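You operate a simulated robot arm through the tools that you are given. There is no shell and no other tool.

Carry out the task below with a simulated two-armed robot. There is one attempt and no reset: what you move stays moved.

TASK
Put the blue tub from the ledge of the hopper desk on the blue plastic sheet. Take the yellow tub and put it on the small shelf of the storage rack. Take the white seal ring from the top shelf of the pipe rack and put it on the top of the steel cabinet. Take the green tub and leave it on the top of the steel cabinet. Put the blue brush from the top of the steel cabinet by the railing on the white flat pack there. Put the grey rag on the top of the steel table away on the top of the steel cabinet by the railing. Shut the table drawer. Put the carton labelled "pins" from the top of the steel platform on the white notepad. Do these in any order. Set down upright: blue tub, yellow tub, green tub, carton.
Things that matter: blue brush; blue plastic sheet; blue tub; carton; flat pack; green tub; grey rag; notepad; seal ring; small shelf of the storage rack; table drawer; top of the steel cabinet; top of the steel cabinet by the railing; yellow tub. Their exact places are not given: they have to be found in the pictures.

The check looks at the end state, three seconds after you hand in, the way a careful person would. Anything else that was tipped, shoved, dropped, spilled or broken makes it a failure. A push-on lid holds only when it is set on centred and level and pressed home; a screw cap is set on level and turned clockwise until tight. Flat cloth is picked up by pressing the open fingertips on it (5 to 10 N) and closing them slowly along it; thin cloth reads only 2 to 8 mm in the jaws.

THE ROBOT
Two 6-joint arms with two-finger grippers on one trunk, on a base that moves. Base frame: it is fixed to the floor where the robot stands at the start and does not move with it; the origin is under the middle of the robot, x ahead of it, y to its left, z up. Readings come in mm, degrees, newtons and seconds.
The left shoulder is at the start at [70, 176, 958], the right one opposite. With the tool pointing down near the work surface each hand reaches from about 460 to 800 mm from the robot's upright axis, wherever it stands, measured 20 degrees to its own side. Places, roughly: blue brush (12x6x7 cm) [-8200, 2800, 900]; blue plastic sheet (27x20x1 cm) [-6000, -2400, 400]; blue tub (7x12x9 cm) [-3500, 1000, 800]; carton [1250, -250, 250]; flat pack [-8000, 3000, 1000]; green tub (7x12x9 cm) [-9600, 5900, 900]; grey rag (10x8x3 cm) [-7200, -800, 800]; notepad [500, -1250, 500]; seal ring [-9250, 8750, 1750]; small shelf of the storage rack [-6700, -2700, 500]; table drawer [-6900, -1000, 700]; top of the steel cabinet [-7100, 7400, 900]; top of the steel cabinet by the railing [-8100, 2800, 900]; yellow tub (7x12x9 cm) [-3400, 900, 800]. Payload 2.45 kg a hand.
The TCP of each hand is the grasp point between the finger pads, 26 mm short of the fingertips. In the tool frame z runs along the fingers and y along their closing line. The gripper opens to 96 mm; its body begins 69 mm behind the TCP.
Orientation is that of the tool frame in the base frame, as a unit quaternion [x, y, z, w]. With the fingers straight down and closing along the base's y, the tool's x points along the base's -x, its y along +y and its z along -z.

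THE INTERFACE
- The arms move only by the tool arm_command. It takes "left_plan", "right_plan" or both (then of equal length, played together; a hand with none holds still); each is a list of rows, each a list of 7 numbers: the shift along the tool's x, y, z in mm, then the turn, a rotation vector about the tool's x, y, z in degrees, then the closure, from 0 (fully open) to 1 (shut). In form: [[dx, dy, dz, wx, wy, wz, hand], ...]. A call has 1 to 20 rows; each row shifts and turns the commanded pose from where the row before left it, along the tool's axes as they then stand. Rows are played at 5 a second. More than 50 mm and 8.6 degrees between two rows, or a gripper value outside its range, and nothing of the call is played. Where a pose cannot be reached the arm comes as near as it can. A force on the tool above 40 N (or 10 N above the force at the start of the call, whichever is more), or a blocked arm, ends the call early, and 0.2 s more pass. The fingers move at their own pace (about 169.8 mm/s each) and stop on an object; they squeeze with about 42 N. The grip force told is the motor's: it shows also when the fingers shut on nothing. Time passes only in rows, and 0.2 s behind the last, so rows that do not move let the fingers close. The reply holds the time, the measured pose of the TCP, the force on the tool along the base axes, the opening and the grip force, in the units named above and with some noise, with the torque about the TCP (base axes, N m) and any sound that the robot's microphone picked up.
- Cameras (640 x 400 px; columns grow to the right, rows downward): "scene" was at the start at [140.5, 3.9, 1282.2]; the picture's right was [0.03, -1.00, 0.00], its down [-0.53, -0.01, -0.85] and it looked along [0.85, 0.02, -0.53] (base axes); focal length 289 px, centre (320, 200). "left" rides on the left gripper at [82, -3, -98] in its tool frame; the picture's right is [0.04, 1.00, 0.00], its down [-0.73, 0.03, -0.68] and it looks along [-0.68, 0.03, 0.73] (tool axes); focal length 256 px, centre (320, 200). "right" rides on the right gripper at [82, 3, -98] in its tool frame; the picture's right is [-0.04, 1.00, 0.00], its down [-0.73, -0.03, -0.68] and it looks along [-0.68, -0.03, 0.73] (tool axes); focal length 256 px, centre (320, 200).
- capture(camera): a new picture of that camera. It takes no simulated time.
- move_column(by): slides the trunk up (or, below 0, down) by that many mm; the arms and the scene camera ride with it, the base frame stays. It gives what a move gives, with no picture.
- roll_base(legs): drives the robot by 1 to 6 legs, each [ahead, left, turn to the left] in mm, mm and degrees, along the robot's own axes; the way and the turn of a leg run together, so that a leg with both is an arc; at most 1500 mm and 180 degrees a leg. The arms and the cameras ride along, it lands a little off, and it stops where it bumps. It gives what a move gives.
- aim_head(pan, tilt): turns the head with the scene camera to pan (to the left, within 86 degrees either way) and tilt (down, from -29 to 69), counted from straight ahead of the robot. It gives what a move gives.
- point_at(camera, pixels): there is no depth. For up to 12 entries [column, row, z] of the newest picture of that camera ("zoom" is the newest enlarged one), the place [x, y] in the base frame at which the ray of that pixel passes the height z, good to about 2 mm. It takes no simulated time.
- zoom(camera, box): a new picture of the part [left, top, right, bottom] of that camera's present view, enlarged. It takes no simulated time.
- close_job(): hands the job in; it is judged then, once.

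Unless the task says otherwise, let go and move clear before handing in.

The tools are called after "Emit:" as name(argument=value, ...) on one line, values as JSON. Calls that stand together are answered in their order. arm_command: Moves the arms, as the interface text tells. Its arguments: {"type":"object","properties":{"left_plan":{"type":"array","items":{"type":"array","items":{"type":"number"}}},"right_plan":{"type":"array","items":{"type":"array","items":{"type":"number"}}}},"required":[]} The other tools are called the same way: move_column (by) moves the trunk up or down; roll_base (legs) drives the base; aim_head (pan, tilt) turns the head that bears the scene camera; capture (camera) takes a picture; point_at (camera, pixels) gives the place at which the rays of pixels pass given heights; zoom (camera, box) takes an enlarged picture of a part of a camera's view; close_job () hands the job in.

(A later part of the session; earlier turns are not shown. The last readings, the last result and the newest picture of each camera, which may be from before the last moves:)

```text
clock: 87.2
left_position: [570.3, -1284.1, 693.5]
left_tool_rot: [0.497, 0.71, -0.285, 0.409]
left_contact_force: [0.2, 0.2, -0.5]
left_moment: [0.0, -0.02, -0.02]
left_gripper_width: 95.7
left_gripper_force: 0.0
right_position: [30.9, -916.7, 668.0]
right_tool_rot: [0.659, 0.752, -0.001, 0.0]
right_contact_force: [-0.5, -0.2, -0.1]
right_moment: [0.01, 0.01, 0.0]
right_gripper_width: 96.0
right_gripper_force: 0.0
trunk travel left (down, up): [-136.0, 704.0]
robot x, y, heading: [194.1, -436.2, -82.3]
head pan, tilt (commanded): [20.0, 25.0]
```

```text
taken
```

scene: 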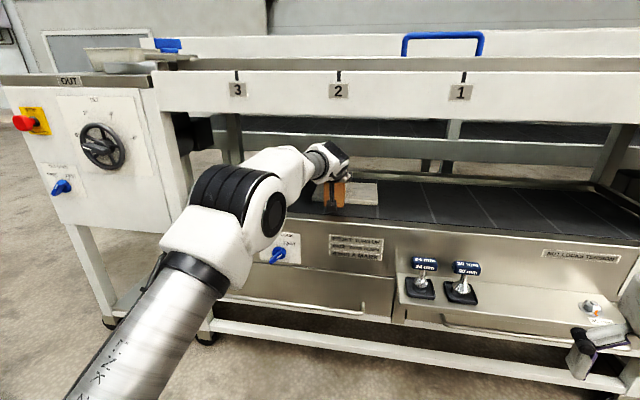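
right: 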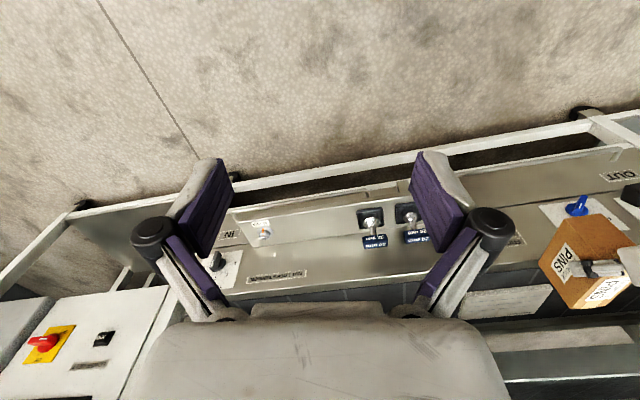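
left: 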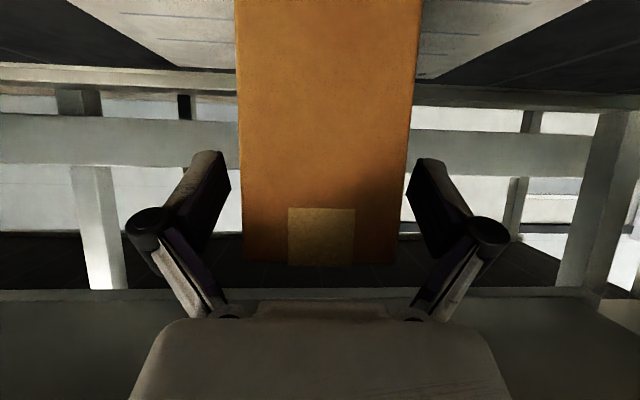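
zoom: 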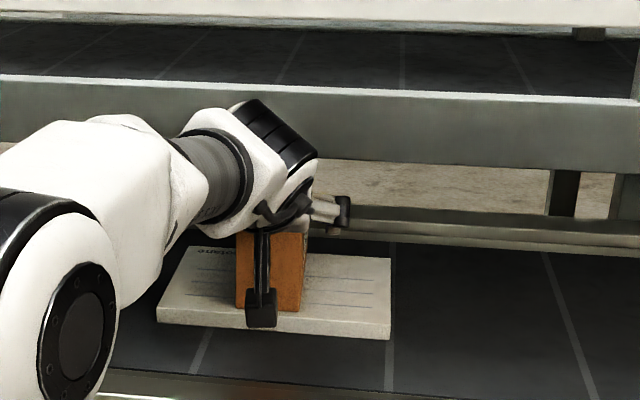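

The carton stands on the notepad with the fingers clear on both sides. I'll pull the hand straight back, then back the base out.

Emit:
arm_command(left_plan=[[15, 0, -26, 0, 0, 0, 0], [20, 0, -34.6, 0, 0, 0, 0], [20, 0, -34.6, 0, 0, 0, 0], [20, 0, -34.6, 0, 0, 0, 0], [0, 0, 0, 0, 0, 0, 0]])

Emit:
roll_base(legs=[[-300, 0, 0]])

Emit:
capture(camera="scene")

Emit:
zoom(camera="scene", box=[280, 100, 440, 200])

```text
clock: 88.4
left_position: [522.0, -1143.8, 691.9]
left_tool_rot: [0.497, 0.71, -0.286, 0.408]
left_contact_force: [0.1, 0.4, 0.3]
left_moment: [0.0, -0.01, 0.0]
left_gripper_width: 96.1
left_gripper_force: 0.1
right_position: [29.3, -916.1, 667.9]
right_tool_rot: [0.66, 0.752, 0.0, 0.0]
right_contact_force: [0.0, 0.2, 0.6]
right_moment: [-0.01, 0.03, 0.03]
right_gripper_width: 95.7
right_gripper_force: 0.1
trunk travel left (down, up): [-136.0, 704.0]
robot x, y, heading: [194.8, -434.9, -82.3]
head pan, tilt (commanded): [20.0, 25.0]
```

```text
clock: 90.5
left_position: [484.5, -851.8, 693.4]
left_tool_rot: [0.495, 0.711, -0.285, 0.41]
left_contact_force: [-0.7, 0.3, 0.7]
left_moment: [0.01, 0.03, 0.03]
left_gripper_width: 95.8
left_gripper_force: 0.0
right_position: [-9.3, -624.9, 668.9]
right_tool_rot: [0.658, 0.753, 0.0, 0.0]
right_contact_force: [0.2, -0.1, -0.2]
right_moment: [0.02, 0.02, -0.06]
right_gripper_width: 96.2
right_gripper_force: 0.2
trunk travel left (down, up): [-136.0, 704.0]
robot x, y, heading: [157.3, -147.4, -82.2]
head pan, tilt (commanded): [20.0, 25.0]
```

```text
taken
```

scene: 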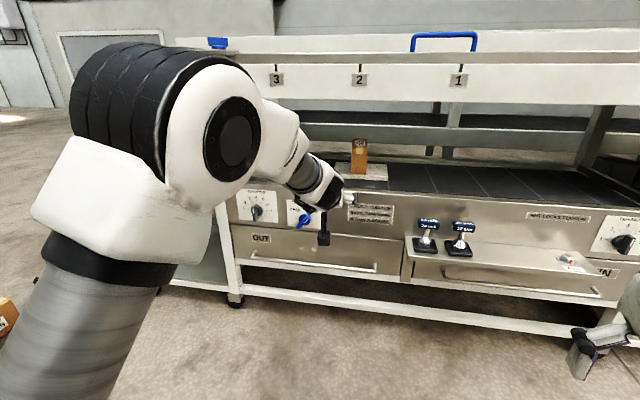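

```text
4.00 times, centred on (360, 150) of scene
```

zoom: 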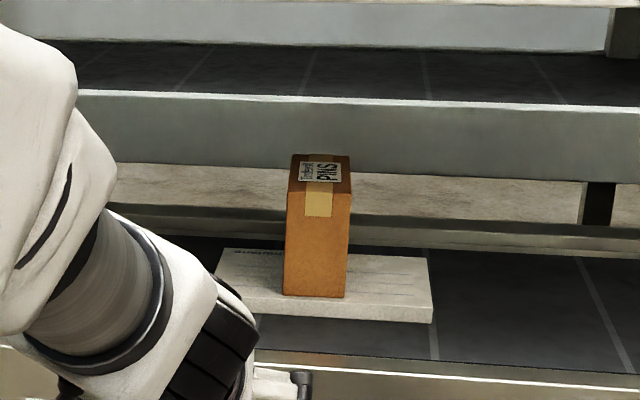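

The carton stands upright on the notepad. Now I return the left hand to pointing down, raise the trunk, and turn toward the rest of the plant (−x).

Emit:
arm_command(left_plan=[[0, 0, -40, 0, 8.5, 0, 0], [0, 0, -40, 0, 8.5, 0, 0], [0, 0, 0, 0, 8.5, 0, 0], [0, 0, 0, 0, 8.5, 0, 0], [0, 0, 0, 0, 8.5, 0, 0], [0, 0, 0, 0, 8.5, 0, 0], [0, 0, 0, 0, 8.5, 0, 0], [0, 0, 0, 0, 0, 0, 0]])

Emit:
move_column(by=300)

Emit:
roll_base(legs=[[0, 0, -98]])

Emit:
aim_head(pan=0, tilt=15)

Emit:
capture(camera="scene")

```text
clock: 92.2
left_position: [636.3, -684.0, 658.9]
left_tool_rot: [0.571, 0.821, 0.0, 0.005]
left_contact_force: [0.7, -0.8, 0.1]
left_moment: [0.01, -0.02, -0.01]
left_gripper_width: 96.1
left_gripper_force: 0.0
left hand out of reach, approached as far as the arm can: row 2, 3, 4, 5, 6, 7
right_position: [-7.5, -624.9, 668.3]
right_tool_rot: [0.658, 0.753, 0.0, 0.0]
right_contact_force: [0.8, 0.3, -0.3]
right_moment: [-0.06, 0.0, 0.0]
right_gripper_width: 95.9
right_gripper_force: 0.1
trunk travel left (down, up): [-136.0, 704.0]
robot x, y, heading: [157.9, -149.7, -82.1]
head pan, tilt (commanded): [20.0, 25.0]
```

```text
clock: 95.2
left_position: [635.7, -683.8, 956.7]
left_tool_rot: [0.572, 0.821, 0.0, 0.005]
left_contact_force: [0.1, 0.8, -0.3]
left_moment: [-0.01, -0.02, 0.0]
left_gripper_width: 96.3
left_gripper_force: 0.1
right_position: [-8.8, -625.1, 967.3]
right_tool_rot: [0.659, 0.753, 0.0, 0.0]
right_contact_force: [-0.1, 0.6, 0.1]
right_moment: [-0.01, 0.03, -0.02]
right_gripper_width: 96.1
right_gripper_force: 0.0
trunk travel left (down, up): [-436.0, 404.0]
robot x, y, heading: [158.5, -148.1, -82.3]
head pan, tilt (commanded): [20.0, 25.0]
```

```text
clock: 99.8
left_position: [-443.7, -539.8, 957.4]
left_tool_rot: [0.995, 0.102, -0.004, 0.003]
left_contact_force: [-0.1, 0.2, -0.1]
left_moment: [0.02, -0.04, 0.0]
left_gripper_width: 96.0
left_gripper_force: 0.1
right_position: [-290.5, 89.2, 967.7]
right_tool_rot: [1.0, -0.007, 0.001, 0.0]
right_contact_force: [-1.2, 0.0, 0.2]
right_moment: [0.01, 0.02, 0.0]
right_gripper_width: 96.1
right_gripper_force: 0.0
trunk travel left (down, up): [-436.0, 404.0]
robot x, y, heading: [155.1, -149.5, 179.5]
head pan, tilt (commanded): [20.0, 25.0]
```

```text
clock: 100.6
left_position: [-444.3, -539.5, 957.0]
left_tool_rot: [0.995, 0.102, -0.004, 0.003]
left_contact_force: [0.7, -0.1, -0.7]
left_moment: [0.02, 0.0, -0.02]
left_gripper_width: 96.1
left_gripper_force: 0.0
right_position: [-291.6, 89.2, 968.7]
right_tool_rot: [1.0, -0.007, 0.0, 0.0]
right_contact_force: [-0.1, 0.3, -0.4]
right_moment: [-0.01, 0.02, 0.02]
right_gripper_width: 96.0
right_gripper_force: 0.1
trunk travel left (down, up): [-436.0, 404.0]
robot x, y, heading: [155.6, -144.7, 179.4]
head pan, tilt (commanded): [0.0, 15.0]
```

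```text
taken
```

scene: 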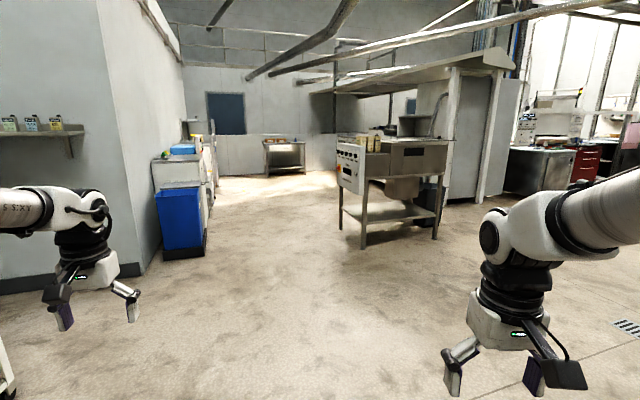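

The hopper desk is ahead-right near px (395,165). I'll check the floor positions of its legs and drive nearer.

Emit:
point_at(camera="scene", pixels=[[343, 228, 0], [362, 248, 0], [436, 240, 0], [185, 262, 0], [205, 255, 0], [150, 270, 0]])

Emit:
zoom(camera="scene", box=[320, 100, 480, 200])

```text
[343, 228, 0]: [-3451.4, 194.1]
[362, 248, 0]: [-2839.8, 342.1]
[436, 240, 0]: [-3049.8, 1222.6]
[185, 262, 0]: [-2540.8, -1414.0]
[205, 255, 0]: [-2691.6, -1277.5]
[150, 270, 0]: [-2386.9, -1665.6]
```

```text
4.00 times, centred on (400, 150) of scene
```

zoom: 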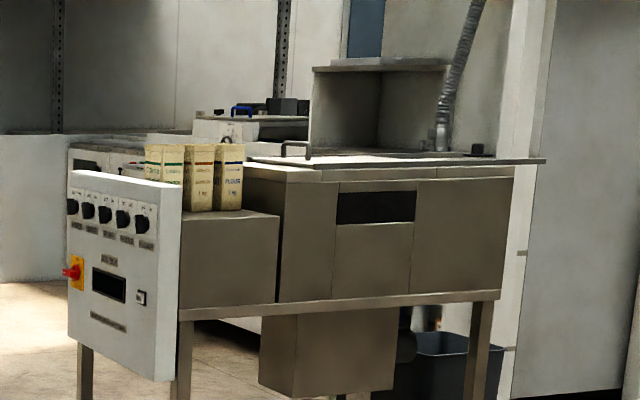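

The desk occupies about x −2840…−3450, y 340…1220. I'll drive along the corridor at y≈−500 and look at its side.

Emit:
roll_base(legs=[[1500, 350, 0], [1500, 0, 0]])

Emit:
aim_head(pan=-75, tilt=25)

Emit:
capture(camera="scene")

Emit:
aim_head(pan=-10, tilt=20)

Emit:
capture(camera="scene")

```text
refused: leg 1 is longer than a leg can be; nothing moved
```

```text
clock: 102.1
left_position: [-445.0, -538.5, 958.0]
left_tool_rot: [0.995, 0.103, -0.005, 0.004]
left_contact_force: [-0.5, -0.5, -0.2]
left_moment: [0.02, 0.02, -0.04]
left_gripper_width: 95.9
left_gripper_force: 0.1
right_position: [-292.1, 88.5, 967.6]
right_tool_rot: [1.0, -0.007, 0.0, 0.0]
right_contact_force: [0.1, 0.3, 0.4]
right_moment: [-0.02, 0.02, 0.01]
right_gripper_width: 95.9
right_gripper_force: 0.1
trunk travel left (down, up): [-436.0, 404.0]
robot x, y, heading: [156.4, -142.4, 179.2]
head pan, tilt (commanded): [-75.0, 25.0]
```

```text
taken
```

scene: 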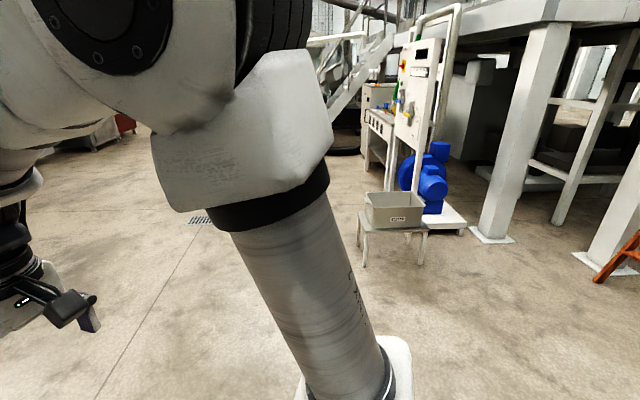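

```text
clock: 103.5
left_position: [-444.7, -539.0, 958.0]
left_tool_rot: [0.995, 0.102, -0.005, 0.003]
left_contact_force: [0.2, -0.3, 0.0]
left_moment: [-0.02, -0.02, 0.02]
left_gripper_width: 96.0
left_gripper_force: 0.1
right_position: [-289.7, 89.0, 968.1]
right_tool_rot: [1.0, -0.007, 0.0, 0.0]
right_contact_force: [0.0, 0.2, -0.8]
right_moment: [-0.01, 0.0, 0.0]
right_gripper_width: 96.0
right_gripper_force: 0.1
trunk travel left (down, up): [-436.0, 404.0]
robot x, y, heading: [157.6, -147.7, 179.5]
head pan, tilt (commanded): [-10.0, 20.0]
```

```text
taken
```

scene: 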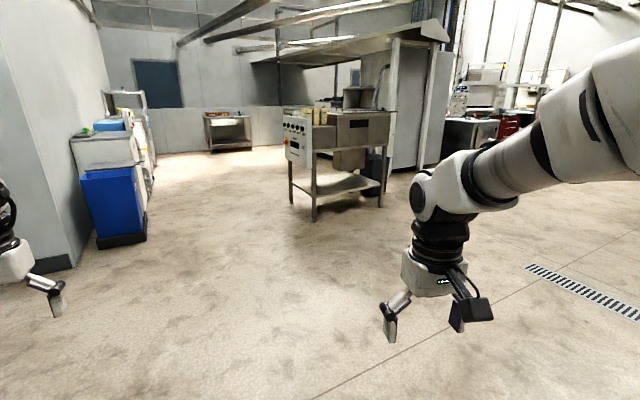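

Leg length counts sideways too, so I redo the drive with shorter legs.

Emit:
roll_base(legs=[[1400, 350, 0], [1450, 0, 0]])

Emit:
aim_head(pan=-60, tilt=25)

Emit:
capture(camera="scene")

Emit:
aim_head(pan=0, tilt=20)

Emit:
capture(camera="scene")

```text
clock: 117.4
left_position: [-3271.4, -915.1, 957.4]
left_tool_rot: [0.994, 0.113, -0.004, 0.003]
left_contact_force: [0.0, 0.1, 1.0]
left_moment: [0.01, -0.01, 0.01]
left_gripper_width: 96.0
left_gripper_force: 0.0
right_position: [-3131.4, -284.1, 968.4]
right_tool_rot: [1.0, 0.004, 0.001, 0.001]
right_contact_force: [-0.6, 0.5, 0.3]
right_moment: [0.0, 0.0, 0.01]
right_gripper_width: 96.0
right_gripper_force: 0.1
trunk travel left (down, up): [-436.0, 404.0]
robot x, y, heading: [-2680.3, -506.6, -179.4]
head pan, tilt (commanded): [-10.0, 20.0]
```

```text
clock: 118.6
left_position: [-3271.2, -915.0, 957.4]
left_tool_rot: [0.994, 0.113, -0.004, 0.004]
left_contact_force: [0.0, -0.1, -1.7]
left_moment: [0.0, 0.0, -0.03]
left_gripper_width: 96.3
left_gripper_force: 0.1
right_position: [-3131.3, -284.0, 968.1]
right_tool_rot: [1.0, 0.005, 0.0, 0.0]
right_contact_force: [-0.2, 0.1, 0.4]
right_moment: [-0.01, -0.03, -0.02]
right_gripper_width: 96.2
right_gripper_force: 0.0
trunk travel left (down, up): [-436.0, 404.0]
robot x, y, heading: [-2682.4, -507.2, -179.5]
head pan, tilt (commanded): [-60.0, 25.0]
```

```text
taken
```

scene: 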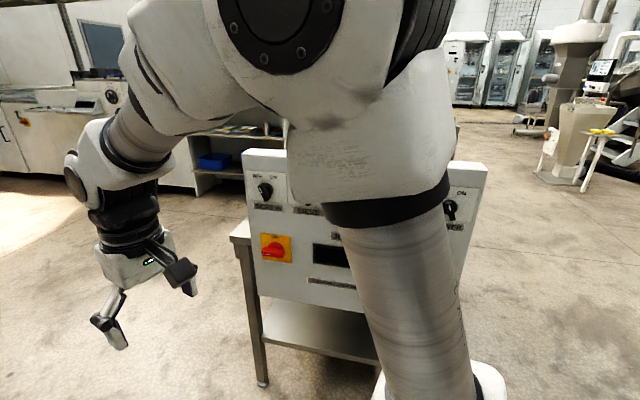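

```text
clock: 119.9
left_position: [-3271.1, -916.6, 957.1]
left_tool_rot: [0.994, 0.113, -0.003, 0.003]
left_contact_force: [0.7, 0.2, -0.1]
left_moment: [0.01, 0.02, 0.04]
left_gripper_width: 95.9
left_gripper_force: 0.1
right_position: [-3131.5, -283.3, 967.8]
right_tool_rot: [1.0, 0.004, 0.001, 0.0]
right_contact_force: [0.6, 0.0, -0.3]
right_moment: [-0.03, 0.01, -0.01]
right_gripper_width: 95.8
right_gripper_force: 0.1
trunk travel left (down, up): [-436.0, 404.0]
robot x, y, heading: [-2679.2, -505.7, -179.5]
head pan, tilt (commanded): [0.0, 20.0]
```

```text
taken
```

scene: 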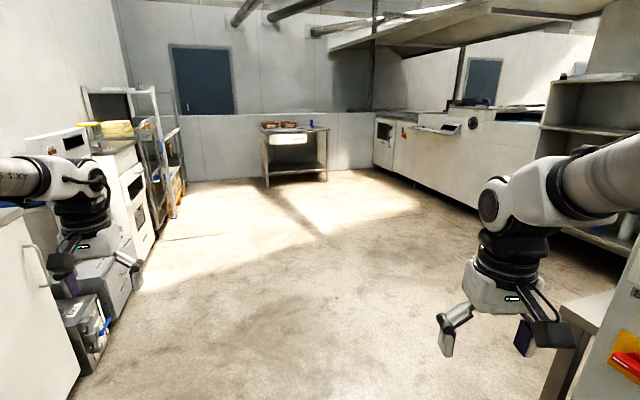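

The desk's control panel is on my right. I'll check the floor limits ahead before driving to its west side.

Emit:
point_at(camera="scene", pixels=[[375, 168, 0], [480, 208, 0], [560, 232, 0], [620, 252, 0], [268, 186, 0], [328, 180, 0], [140, 262, 0], [175, 218, 0], [545, 395, 0]])

Emit:
zoom(camera="scene", box=[440, 60, 640, 260])

Emit:
zoom(camera="scene", box=[70, 80, 330, 242])

```text
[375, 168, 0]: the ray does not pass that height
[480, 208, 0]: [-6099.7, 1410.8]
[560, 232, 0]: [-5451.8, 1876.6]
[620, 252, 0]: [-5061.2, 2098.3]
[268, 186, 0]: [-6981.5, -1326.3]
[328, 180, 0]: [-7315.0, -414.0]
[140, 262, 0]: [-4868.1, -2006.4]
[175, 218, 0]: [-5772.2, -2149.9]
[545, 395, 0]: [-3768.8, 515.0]
```

```text
2.00 times, centred on (540, 160) of scene
```

zoom: 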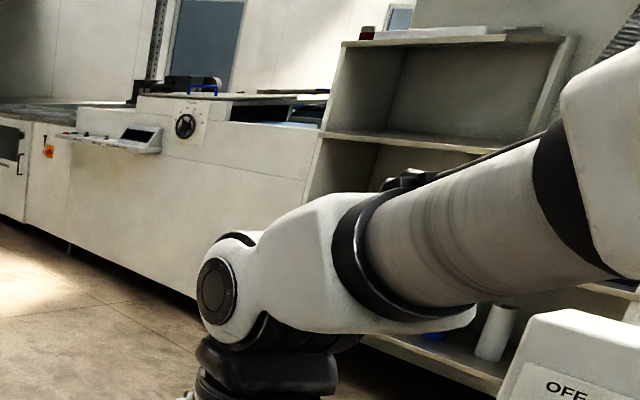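

```text
2.46 times, centred on (200, 161) of scene
```

zoom: 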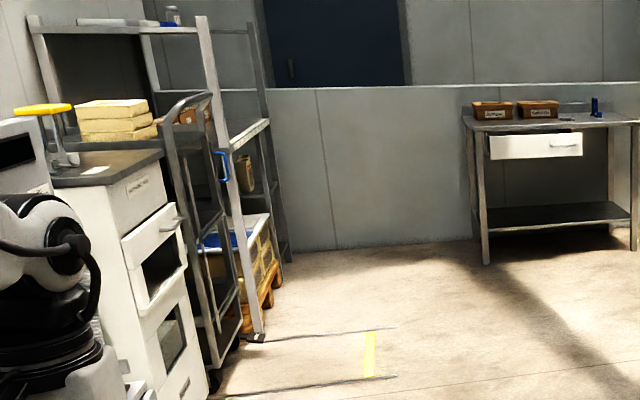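

The steel table with its open drawer is at the far end and the storage rack is on the left. First I'll drive on to get a view of the desk's west side.

Emit:
roll_base(legs=[[1450, -150, 0], [0, 0, -100]])

Emit:
aim_head(pan=-10, tilt=25)

Emit:
capture(camera="scene")

```text
clock: 131.2
left_position: [-4424.6, 275.9, 956.2]
left_tool_rot: [0.731, -0.683, -0.004, -0.001]
left_contact_force: [-0.3, -0.3, -0.3]
left_moment: [0.0, 0.0, -0.02]
left_gripper_width: 96.1
left_gripper_force: 0.0
right_position: [-3822.6, 38.5, 968.3]
right_tool_rot: [-0.653, 0.757, 0.0, 0.001]
right_contact_force: [0.1, 0.0, -0.7]
right_moment: [-0.01, 0.0, 0.02]
right_gripper_width: 96.0
right_gripper_force: 0.1
trunk travel left (down, up): [-436.0, 404.0]
robot x, y, heading: [-4119.5, -372.9, 81.5]
head pan, tilt (commanded): [0.0, 20.0]
```

```text
clock: 131.9
left_position: [-4423.7, 274.7, 956.2]
left_tool_rot: [0.731, -0.682, -0.005, -0.001]
left_contact_force: [-0.1, 0.0, -0.5]
left_moment: [0.04, -0.02, -0.01]
left_gripper_width: 96.1
left_gripper_force: 0.1
right_position: [-3823.6, 37.7, 968.7]
right_tool_rot: [-0.652, 0.758, 0.0, 0.0]
right_contact_force: [-0.1, -0.7, 0.1]
right_moment: [0.01, 0.01, -0.03]
right_gripper_width: 96.0
right_gripper_force: 0.0
trunk travel left (down, up): [-436.0, 404.0]
robot x, y, heading: [-4114.1, -371.0, 81.3]
head pan, tilt (commanded): [-10.0, 25.0]
```

```text
taken
```

scene: 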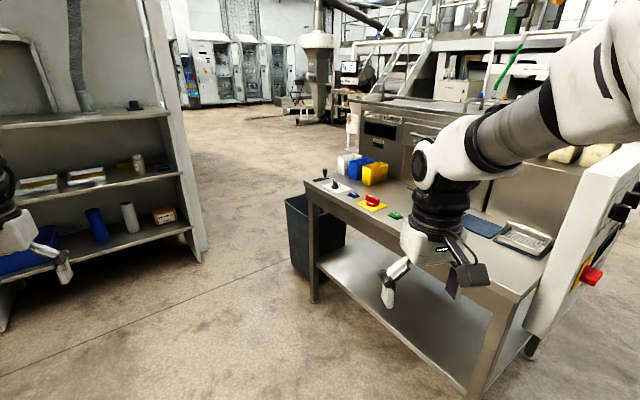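

The tubs are on the desk's west ledge: white (345,163), blue (360,168), yellow (376,173). I'll zoom in.

Emit:
zoom(camera="scene", box=[300, 130, 460, 230])

Emit:
point_at(camera="scene", pixels=[[304, 181, 800], [516, 300, 800], [360, 176, 800], [376, 184, 800], [345, 172, 800], [316, 302, 0], [478, 398, 0]])

```text
4.00 times, centred on (380, 180) of scene
```

zoom: 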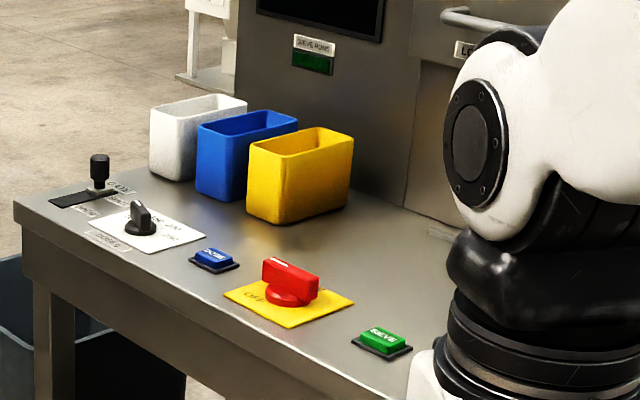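

```text
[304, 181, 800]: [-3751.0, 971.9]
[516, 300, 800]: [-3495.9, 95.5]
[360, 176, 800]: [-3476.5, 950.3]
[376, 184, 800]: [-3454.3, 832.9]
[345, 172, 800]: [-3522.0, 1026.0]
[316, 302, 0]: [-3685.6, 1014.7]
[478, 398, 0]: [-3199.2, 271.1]
```

The tubs are open and stand close together with their long axes toward the west. Before choosing a grip I'll look at the two destinations in the storage rack.

Emit:
roll_base(legs=[[0, 0, 140], [1300, 0, 0]])

Emit:
aim_head(pan=0, tilt=20)

Emit:
capture(camera="scene")

```text
clock: 144.2
left_position: [-5321.6, -1888.3, 957.9]
left_tool_rot: [0.9, 0.436, -0.003, 0.005]
left_contact_force: [0.2, 0.6, -0.1]
left_moment: [0.0, -0.04, 0.01]
left_gripper_width: 96.2
left_gripper_force: 0.0
right_position: [-5607.3, -1307.9, 968.3]
right_tool_rot: [0.942, 0.336, 0.001, 0.0]
right_contact_force: [0.0, -0.1, 0.6]
right_moment: [0.01, -0.01, 0.01]
right_gripper_width: 96.1
right_gripper_force: 0.0
trunk travel left (down, up): [-436.0, 404.0]
robot x, y, heading: [-5110.4, -1200.2, -140.8]
head pan, tilt (commanded): [-10.0, 25.0]
```

```text
clock: 144.9
left_position: [-5320.2, -1888.4, 957.6]
left_tool_rot: [0.9, 0.437, -0.003, 0.004]
left_contact_force: [0.3, 0.2, -0.3]
left_moment: [-0.01, -0.01, 0.02]
left_gripper_width: 96.0
left_gripper_force: 0.0
right_position: [-5607.4, -1308.3, 969.8]
right_tool_rot: [0.942, 0.335, 0.0, 0.0]
right_contact_force: [-0.1, -1.1, -0.3]
right_moment: [-0.02, -0.01, 0.01]
right_gripper_width: 95.9
right_gripper_force: 0.1
trunk travel left (down, up): [-436.0, 404.0]
robot x, y, heading: [-5112.6, -1201.1, -140.9]
head pan, tilt (commanded): [0.0, 20.0]
```

```text
taken
```

scene: 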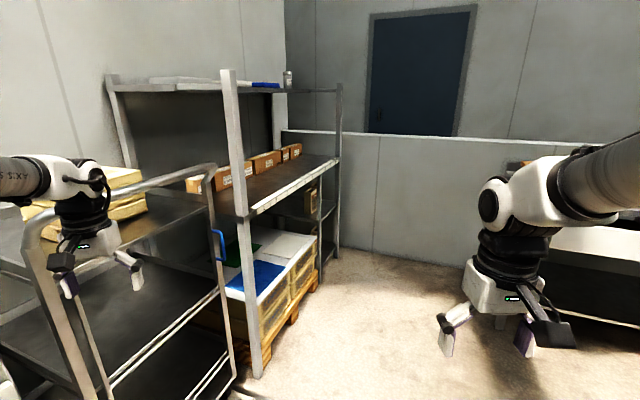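

The blue sheet is on a pallet crate inside the rack's lower bay (255,278). I'll move in front of the rack and look straight at it.

Emit:
roll_base(legs=[[0, 0, 51], [0, -950, 0]])

Emit:
capture(camera="scene")

Emit:
zoom(camera="scene", box=[180, 130, 460, 305])

```text
clock: 152.0
left_position: [-5638.7, -1797.1, 959.1]
left_tool_rot: [0.625, 0.78, -0.001, 0.005]
left_contact_force: [-0.2, -0.9, 0.0]
left_moment: [0.0, -0.04, -0.06]
left_gripper_width: 96.2
left_gripper_force: 0.0
right_position: [-6268.5, -1650.8, 967.8]
right_tool_rot: [0.707, 0.707, 0.0, 0.001]
right_contact_force: [-0.5, 0.6, -0.3]
right_moment: [0.02, 0.0, 0.0]
right_gripper_width: 95.8
right_gripper_force: 0.0
trunk travel left (down, up): [-436.0, 404.0]
robot x, y, heading: [-6039.7, -1197.0, -89.7]
head pan, tilt (commanded): [0.0, 20.0]
```

```text
taken
```

scene: 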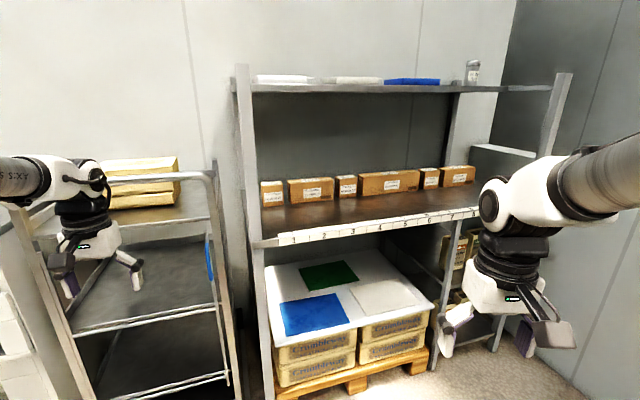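

```text
2.29 times, centred on (320, 218) of scene
```

zoom: 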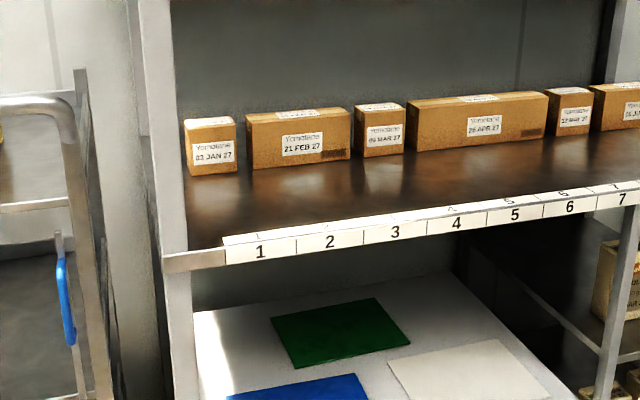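

The blue sheet lies front-left on the crate top, beside green and white ones. I'll look for the small shelf on the right side, hidden behind the arm.

Emit:
roll_base(legs=[[0, -300, 0]])

Emit:
aim_head(pan=0, tilt=28)

Emit:
capture(camera="scene")

Emit:
zoom(camera="scene", box=[280, 100, 480, 300])

```text
clock: 154.1
left_position: [-5934.9, -1795.2, 957.3]
left_tool_rot: [0.624, 0.781, 0.0, 0.005]
left_contact_force: [0.0, 0.8, 0.2]
left_moment: [-0.03, -0.04, -0.01]
left_gripper_width: 95.9
left_gripper_force: 0.0
right_position: [-6565.3, -1652.4, 968.1]
right_tool_rot: [0.707, 0.707, 0.0, 0.001]
right_contact_force: [0.3, -0.3, -0.2]
right_moment: [-0.01, -0.03, 0.01]
right_gripper_width: 95.7
right_gripper_force: 0.1
trunk travel left (down, up): [-436.0, 404.0]
robot x, y, heading: [-6335.8, -1197.5, -90.0]
head pan, tilt (commanded): [0.0, 20.0]
```

```text
clock: 154.8
left_position: [-5935.0, -1795.7, 957.1]
left_tool_rot: [0.624, 0.781, -0.002, 0.005]
left_contact_force: [-1.3, 0.3, 0.1]
left_moment: [0.03, 0.0, -0.02]
left_gripper_width: 96.0
left_gripper_force: 0.1
right_position: [-6565.9, -1652.0, 967.5]
right_tool_rot: [0.706, 0.708, -0.001, 0.0]
right_contact_force: [-1.2, -0.1, 0.0]
right_moment: [-0.03, 0.0, 0.02]
right_gripper_width: 96.0
right_gripper_force: 0.0
trunk travel left (down, up): [-436.0, 404.0]
robot x, y, heading: [-6334.5, -1200.9, -89.8]
head pan, tilt (commanded): [0.0, 28.0]
```

```text
taken
```

scene: 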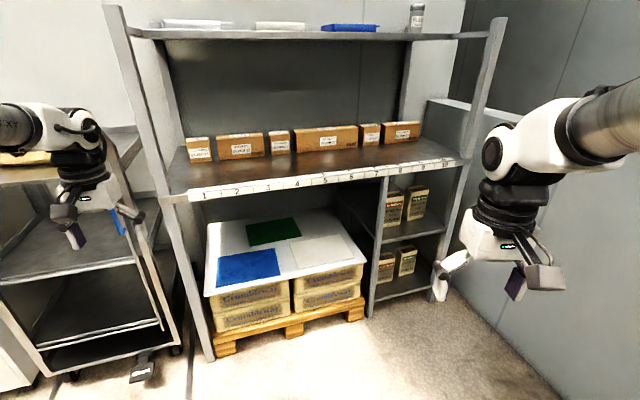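

```text
2.00 times, centred on (380, 200) of scene
```

zoom: 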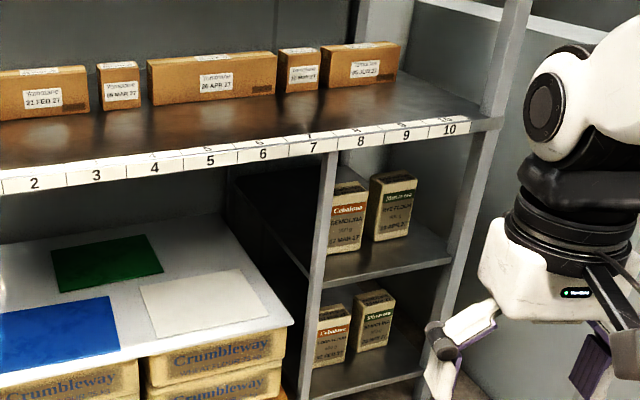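

There are two small shelves in the right bay. I'll take parallax by lowering the trunk to get heights.

Emit:
point_at(camera="scene", pixels=[[379, 244, 500], [447.5, 231, 500], [377, 299, 250], [432.5, 286, 250], [221, 262, 400], [278, 249, 400], [280, 276, 400], [217, 286, 400], [200, 202, 750], [383, 178, 750]])

Emit:
move_column(by=-300)

Emit:
capture(camera="scene")

Emit:
zoom(camera="scene", box=[280, 50, 480, 250])

```text
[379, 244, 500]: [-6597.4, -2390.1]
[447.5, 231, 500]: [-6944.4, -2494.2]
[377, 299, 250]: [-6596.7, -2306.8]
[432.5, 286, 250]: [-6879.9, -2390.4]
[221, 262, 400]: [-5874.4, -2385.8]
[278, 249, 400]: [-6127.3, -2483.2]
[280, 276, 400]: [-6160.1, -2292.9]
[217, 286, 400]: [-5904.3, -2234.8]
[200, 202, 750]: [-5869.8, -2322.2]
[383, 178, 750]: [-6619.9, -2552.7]
```

```text
clock: 157.8
left_position: [-5933.8, -1795.5, 657.4]
left_tool_rot: [0.625, 0.781, -0.001, 0.005]
left_contact_force: [0.3, 0.4, 1.0]
left_moment: [0.0, -0.04, 0.0]
left_gripper_width: 96.2
left_gripper_force: 0.0
right_position: [-6565.4, -1651.9, 668.2]
right_tool_rot: [0.706, 0.708, -0.001, 0.0]
right_contact_force: [0.5, 0.4, 0.1]
right_moment: [0.0, 0.0, -0.02]
right_gripper_width: 96.2
right_gripper_force: 0.1
trunk travel left (down, up): [-136.0, 704.0]
robot x, y, heading: [-6335.8, -1200.9, -89.8]
head pan, tilt (commanded): [0.0, 28.0]
```

```text
taken
```

scene: 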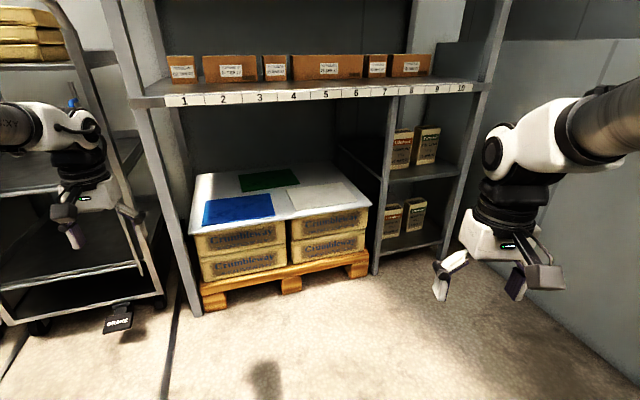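

```text
2.00 times, centred on (380, 150) of scene
```

zoom: 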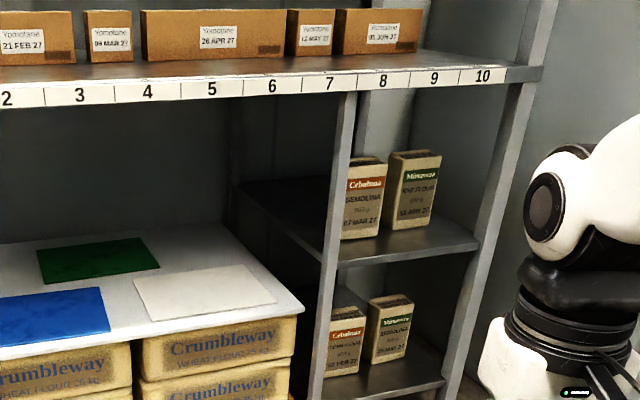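

Emit:
point_at(camera="scene", pixels=[[390.5, 182.5, 500], [460, 174, 500], [382.5, 251, 250], [441.5, 240, 250], [206, 203, 400], [269, 194, 400], [274, 215, 400], [203, 225, 400], [160, 106, 750], [391, 97, 750], [200, 240, 400], [372, 205, 400]])

```text
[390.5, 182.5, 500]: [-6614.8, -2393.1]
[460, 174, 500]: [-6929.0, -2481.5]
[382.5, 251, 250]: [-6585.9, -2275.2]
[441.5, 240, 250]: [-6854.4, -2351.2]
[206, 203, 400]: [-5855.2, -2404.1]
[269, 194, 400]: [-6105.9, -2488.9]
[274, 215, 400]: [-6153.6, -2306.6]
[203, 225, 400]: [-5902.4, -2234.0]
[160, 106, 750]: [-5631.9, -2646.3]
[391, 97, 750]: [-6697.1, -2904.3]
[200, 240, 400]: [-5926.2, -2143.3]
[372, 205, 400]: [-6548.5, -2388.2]
```

The upper small shelf is at z≈500 with its front edge from (-6606,-2391) to (-6937,-2487). The blue sheet is at z≈412, centred near (-6020,-2335), and the main shelf underside is at about 820. A forward-tilted grip suits both, so I'll go back to the desk.

Emit:
move_column(by=300)

Emit:
roll_base(legs=[[0, 0, 106], [1082, 689, 0], [1082, 689, 0]])

Emit:
aim_head(pan=0, tilt=25)

Emit:
capture(camera="scene")

```text
clock: 160.8
left_position: [-5934.0, -1795.7, 957.8]
left_tool_rot: [0.624, 0.781, 0.0, 0.005]
left_contact_force: [-0.3, 0.1, -0.1]
left_moment: [0.02, -0.02, -0.02]
left_gripper_width: 96.1
left_gripper_force: 0.1
right_position: [-6564.9, -1652.9, 968.1]
right_tool_rot: [0.707, 0.707, 0.001, 0.001]
right_contact_force: [-0.4, 0.5, -0.5]
right_moment: [0.02, 0.03, 0.02]
right_gripper_width: 96.1
right_gripper_force: 0.0
trunk travel left (down, up): [-436.0, 404.0]
robot x, y, heading: [-6339.8, -1202.4, -89.7]
head pan, tilt (commanded): [0.0, 28.0]
```

```text
clock: 177.7
left_position: [-4185.5, 1270.8, 956.6]
left_tool_rot: [-0.25, 0.968, 0.003, 0.003]
left_contact_force: [-0.7, -0.3, -1.0]
left_moment: [-0.01, 0.01, 0.0]
left_gripper_width: 95.7
left_gripper_force: 0.0
right_position: [-4146.4, 624.0, 968.8]
right_tool_rot: [-0.142, 0.99, 0.0, -0.001]
right_contact_force: [-0.1, -0.3, 0.3]
right_moment: [-0.01, -0.02, -0.01]
right_gripper_width: 96.0
right_gripper_force: 0.2
trunk travel left (down, up): [-436.0, 404.0]
robot x, y, heading: [-4640.2, 716.6, 16.5]
head pan, tilt (commanded): [0.0, 28.0]
```

```text
clock: 178.3
left_position: [-4185.6, 1268.6, 957.3]
left_tool_rot: [-0.251, 0.968, 0.003, 0.003]
left_contact_force: [0.9, 0.4, 0.1]
left_moment: [-0.01, 0.01, -0.01]
left_gripper_width: 96.0
left_gripper_force: 0.2
right_position: [-4146.1, 623.9, 967.8]
right_tool_rot: [-0.143, 0.99, 0.001, -0.001]
right_contact_force: [1.0, 0.2, -0.3]
right_moment: [-0.03, 0.01, -0.01]
right_gripper_width: 96.0
right_gripper_force: 0.0
trunk travel left (down, up): [-436.0, 404.0]
robot x, y, heading: [-4647.5, 716.1, 16.6]
head pan, tilt (commanded): [0.0, 25.0]
```

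```text
taken
```

scene: 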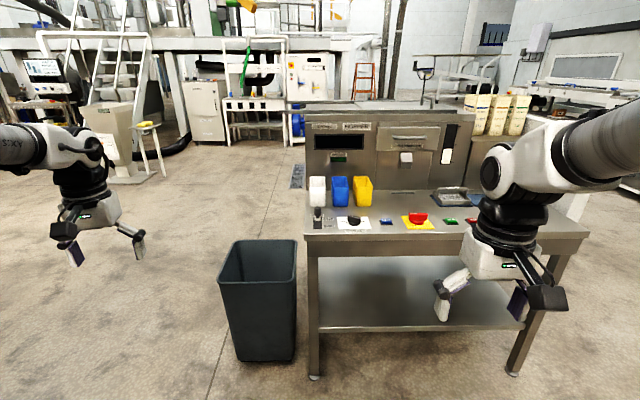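

I face the desk squarely now. I'll zoom on the tubs to measure the gaps.

Emit:
zoom(camera="scene", box=[290, 150, 450, 250])

Emit:
point_at(camera="zoom", pixels=[[116, 219, 800], [149, 220, 800], [172, 222, 800], [232, 221, 800], [262, 221, 800], [327, 219, 800], [106, 115, 890], [143, 117, 890], [232, 117, 890], [330, 115, 890], [60, 330, 800], [560, 305, 800]])

```text
4.00 times, centred on (370, 200) of scene
```

zoom: 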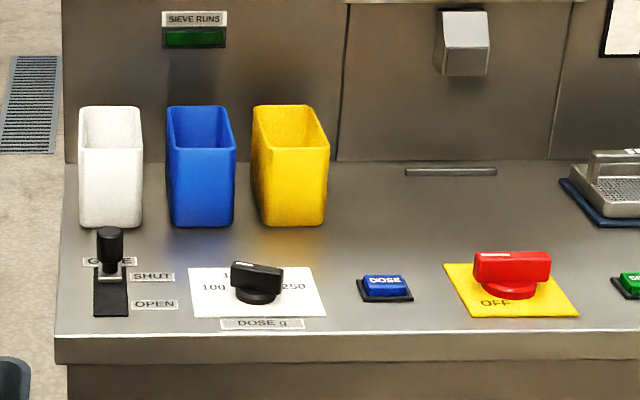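

```text
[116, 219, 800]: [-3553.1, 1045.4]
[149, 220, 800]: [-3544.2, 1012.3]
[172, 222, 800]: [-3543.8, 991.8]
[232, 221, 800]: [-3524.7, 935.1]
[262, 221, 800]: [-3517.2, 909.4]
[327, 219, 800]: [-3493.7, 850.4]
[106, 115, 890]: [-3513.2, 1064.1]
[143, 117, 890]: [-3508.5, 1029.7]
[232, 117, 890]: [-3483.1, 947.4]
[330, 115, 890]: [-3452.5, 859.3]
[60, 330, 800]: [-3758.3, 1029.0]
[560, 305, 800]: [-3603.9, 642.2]
```

Between blue and yellow the top gap is only about 14 mm, so I'll pinch each tub's free south wall, one finger inside and one outside, with a forward-tilted hand. First I bring the right arm into a tilted, stretched posture.

Emit:
arm_command(right_plan=[[-45, 0, 0, 0, -8, 0, 0], [-44.6, 0, 6.3, 0, -8, 0, 0], [-43.3, 0, 12.4, 0, -8, 0, 0], [-41.1, 0, 18.3, 0, -8, 0, 0], [-38.2, 0, 23.8, 0, -8, 0, 0], [-34.5, 0, 28.9, 0, -8, 0, 0], [-30.1, 0, 33.4, 0, 0, 0, 0], [-30.1, 0, 33.4, 0, 0, 0, 0], [0, 0, 0, 0, 0, 0, 0]])

Emit:
capture(camera="scene")

Emit:
capture(camera="right")

```text
clock: 180.3
left_position: [-4185.4, 1270.0, 958.7]
left_tool_rot: [-0.251, 0.968, 0.005, 0.004]
left_contact_force: [-0.2, 0.2, 0.5]
left_moment: [0.04, -0.01, 0.01]
left_gripper_width: 95.9
left_gripper_force: 0.0
right_position: [-3800.5, 724.3, 970.1]
right_tool_rot: [-0.13, 0.904, 0.058, 0.402]
right_contact_force: [-0.2, 0.4, 1.2]
right_moment: [-0.01, -0.01, 0.02]
right_gripper_width: 96.1
right_gripper_force: 0.1
trunk travel left (down, up): [-436.0, 404.0]
robot x, y, heading: [-4643.7, 713.2, 16.4]
head pan, tilt (commanded): [0.0, 25.0]
```

```text
taken
```

scene: 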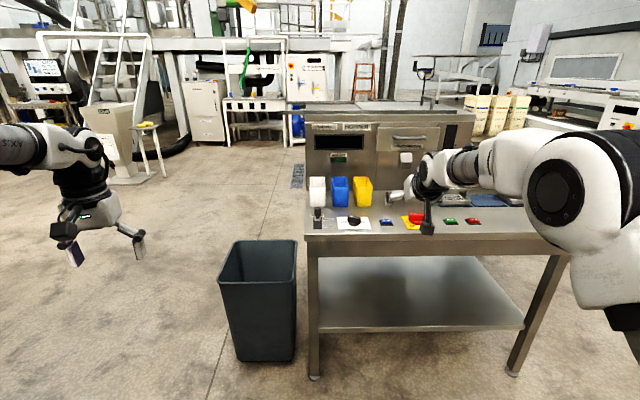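

```text
taken
```

right: 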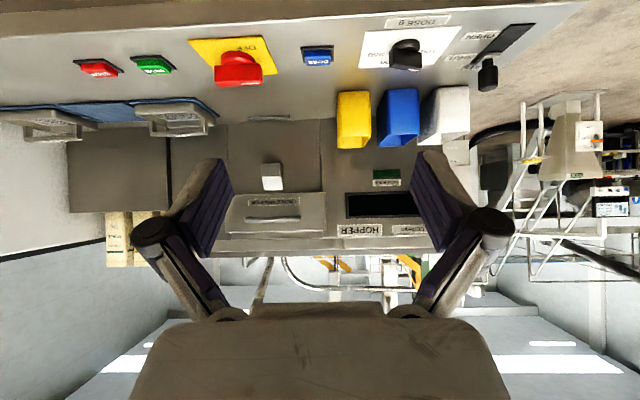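

I'll zoom in the right camera on the tubs to triangulate them with the scene view.

Emit:
zoom(camera="right", box=[320, 60, 480, 160])

Emit:
zoom(camera="scene", box=[290, 160, 410, 235])

```text
4.00 times, centred on (400, 110) of right
```

zoom: 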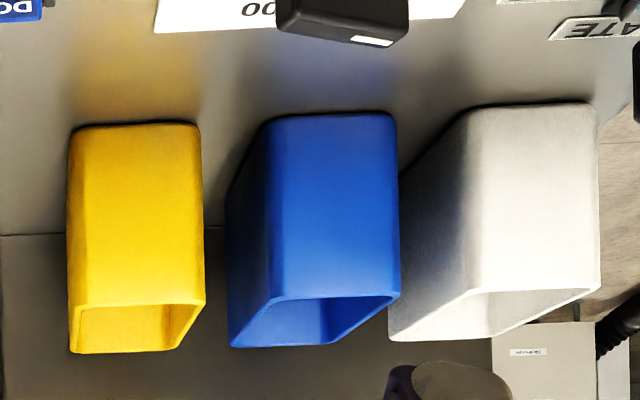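

```text
5.33 times, centred on (350, 198) of scene
```

zoom: 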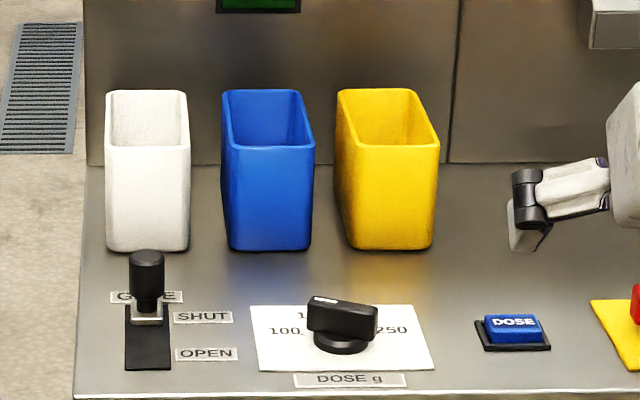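

Emit:
point_at(camera="zoom", pixels=[[347, 147, 880], [438, 149, 880], [352, 248, 790], [433, 248, 790], [337, 90, 880], [410, 90, 880], [230, 148, 880], [314, 150, 880], [222, 92, 880], [296, 92, 880], [229, 250, 790], [311, 248, 790]])

Emit:
point_at(camera="right", pixels=[[339.5, 136.5, 880], [370.75, 135.75, 880], [338, 91.25, 790], [369.5, 90.5, 790], [338, 148, 880], [364.5, 147.5, 880], [388, 135, 880], [420, 133.5, 880], [376.5, 146.5, 880], [403, 146.5, 880], [387, 89, 790], [417.5, 88, 790]])

```text
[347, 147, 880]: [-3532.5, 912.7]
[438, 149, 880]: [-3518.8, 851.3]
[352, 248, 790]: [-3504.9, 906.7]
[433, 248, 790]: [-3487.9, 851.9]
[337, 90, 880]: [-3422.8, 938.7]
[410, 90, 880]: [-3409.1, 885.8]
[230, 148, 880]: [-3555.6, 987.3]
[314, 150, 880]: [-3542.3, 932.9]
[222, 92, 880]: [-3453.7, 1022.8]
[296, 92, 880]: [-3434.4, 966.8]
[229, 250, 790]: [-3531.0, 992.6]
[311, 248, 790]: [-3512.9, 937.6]
```

```text
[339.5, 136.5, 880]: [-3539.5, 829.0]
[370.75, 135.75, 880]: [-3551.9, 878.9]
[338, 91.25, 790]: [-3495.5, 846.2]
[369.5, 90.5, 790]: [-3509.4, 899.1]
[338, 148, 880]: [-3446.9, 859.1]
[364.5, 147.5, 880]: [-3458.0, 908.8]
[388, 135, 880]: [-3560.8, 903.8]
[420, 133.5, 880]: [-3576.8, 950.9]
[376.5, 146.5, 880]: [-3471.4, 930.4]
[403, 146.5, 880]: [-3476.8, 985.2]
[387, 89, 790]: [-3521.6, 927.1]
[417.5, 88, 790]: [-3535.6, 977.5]
```

The ledge is at about z 779 and the tub rims at about 866. The yellow tub's south wall runs from (-3484,855) to (-3370,890). I'll set the jaws to about 58 mm and drive closer with the hand high.

Emit:
arm_command(right_plan=[[0, 0, 0, 0, 0, 0, 0.4], [0, 0, 0, 0, 0, 0, 0.4]])

Emit:
roll_base(legs=[[335, 40, 0]])

Emit:
capture(camera="right")

Emit:
aim_head(pan=0, tilt=40)

Emit:
capture(camera="scene")

```text
clock: 180.9
left_position: [-4184.9, 1270.0, 955.8]
left_tool_rot: [-0.25, 0.968, 0.004, 0.003]
left_contact_force: [-0.9, -0.1, 0.3]
left_moment: [0.0, 0.01, -0.01]
left_gripper_width: 96.1
left_gripper_force: 0.0
right_position: [-3800.2, 725.5, 969.9]
right_tool_rot: [-0.13, 0.904, 0.057, 0.402]
right_contact_force: [-0.3, -0.8, -0.6]
right_moment: [-0.02, 0.03, 0.01]
right_gripper_width: 57.4
right_gripper_force: 0.0
trunk travel left (down, up): [-436.0, 404.0]
robot x, y, heading: [-4643.1, 716.4, 16.7]
head pan, tilt (commanded): [0.0, 25.0]
```

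```text
clock: 183.1
left_position: [-3877.8, 1405.3, 957.0]
left_tool_rot: [-0.252, 0.968, 0.004, 0.004]
left_contact_force: [0.7, 0.4, 0.5]
left_moment: [-0.01, 0.02, 0.0]
left_gripper_width: 95.7
left_gripper_force: 0.2
right_position: [-3490.3, 862.6, 968.7]
right_tool_rot: [-0.132, 0.904, 0.059, 0.402]
right_contact_force: [-0.2, -0.1, 0.9]
right_moment: [-0.02, -0.01, 0.0]
right_gripper_width: 57.6
right_gripper_force: 0.1
trunk travel left (down, up): [-436.0, 404.0]
robot x, y, heading: [-4334.5, 848.9, 16.8]
head pan, tilt (commanded): [0.0, 25.0]
```

```text
taken
```

right: 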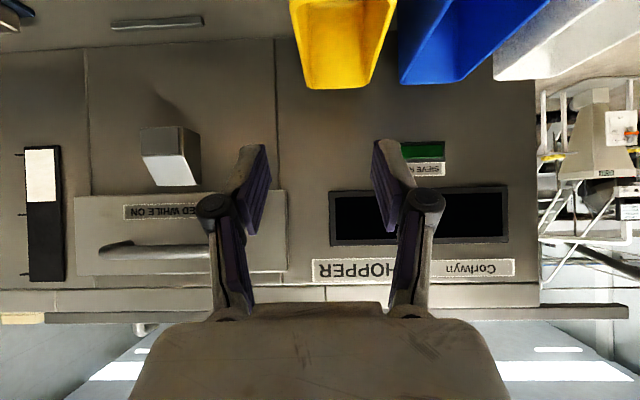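

```text
clock: 183.9
left_position: [-3878.1, 1405.1, 957.8]
left_tool_rot: [-0.252, 0.968, 0.004, 0.005]
left_contact_force: [-0.7, -0.6, 0.6]
left_moment: [-0.01, 0.03, 0.02]
left_gripper_width: 96.0
left_gripper_force: 0.1
right_position: [-3492.1, 861.8, 969.1]
right_tool_rot: [-0.132, 0.904, 0.059, 0.402]
right_contact_force: [-0.6, 1.3, -1.2]
right_moment: [-0.03, 0.02, 0.01]
right_gripper_width: 57.6
right_gripper_force: 0.2
trunk travel left (down, up): [-436.0, 404.0]
robot x, y, heading: [-4338.3, 845.6, 16.5]
head pan, tilt (commanded): [0.0, 40.0]
```

```text
taken
```

scene: 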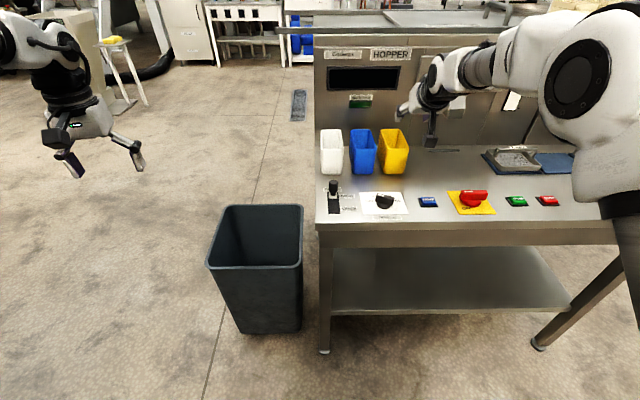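

I'll re-measure the yellow tub's rim from this closer view.

Emit:
zoom(camera="scene", box=[310, 110, 430, 185])

Emit:
zoom(camera="right", box=[240, 0, 560, 110])

```text
5.33 times, centred on (370, 148) of scene
```

zoom: 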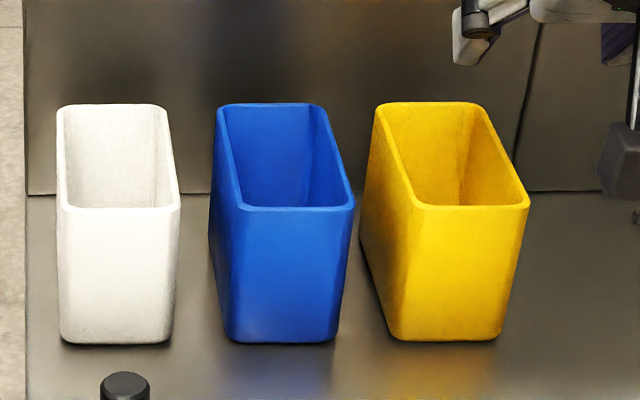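

```text
2.00 times, centred on (400, 55) of right
```

zoom: 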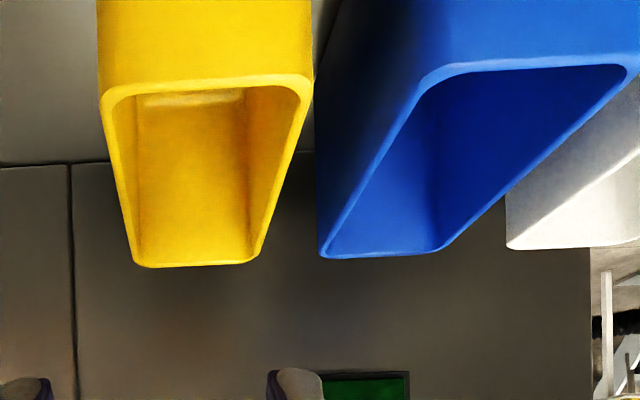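

Emit:
point_at(camera="scene", pixels=[[388.4, 148.9, 866], [409.2, 149.1, 866], [380.9, 130, 866], [398.9, 129.6, 866], [385, 174.25, 779], [403.2, 174.25, 779], [355, 149.3, 866], [376.3, 149.1, 866], [350.7, 130.2, 866], [369.6, 129.8, 866]])

Emit:
point_at(camera="zoom", pixels=[[102, 86, 866], [311, 80, 866], [135, 267, 866], [255, 261, 866], [428, 66, 866], [320, 257, 866], [436, 252, 866]])

```text
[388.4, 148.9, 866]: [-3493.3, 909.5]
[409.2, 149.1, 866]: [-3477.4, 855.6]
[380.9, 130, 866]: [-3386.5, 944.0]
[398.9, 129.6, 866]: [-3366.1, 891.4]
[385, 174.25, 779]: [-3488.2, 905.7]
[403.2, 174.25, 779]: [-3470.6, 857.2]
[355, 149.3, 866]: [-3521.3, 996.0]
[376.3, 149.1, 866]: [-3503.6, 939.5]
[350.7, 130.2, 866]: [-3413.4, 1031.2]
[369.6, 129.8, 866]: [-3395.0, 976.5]
```

```text
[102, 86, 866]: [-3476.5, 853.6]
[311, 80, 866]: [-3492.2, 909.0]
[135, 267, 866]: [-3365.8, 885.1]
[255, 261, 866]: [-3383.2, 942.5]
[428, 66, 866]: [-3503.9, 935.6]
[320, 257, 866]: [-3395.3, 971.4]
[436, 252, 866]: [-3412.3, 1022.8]
```

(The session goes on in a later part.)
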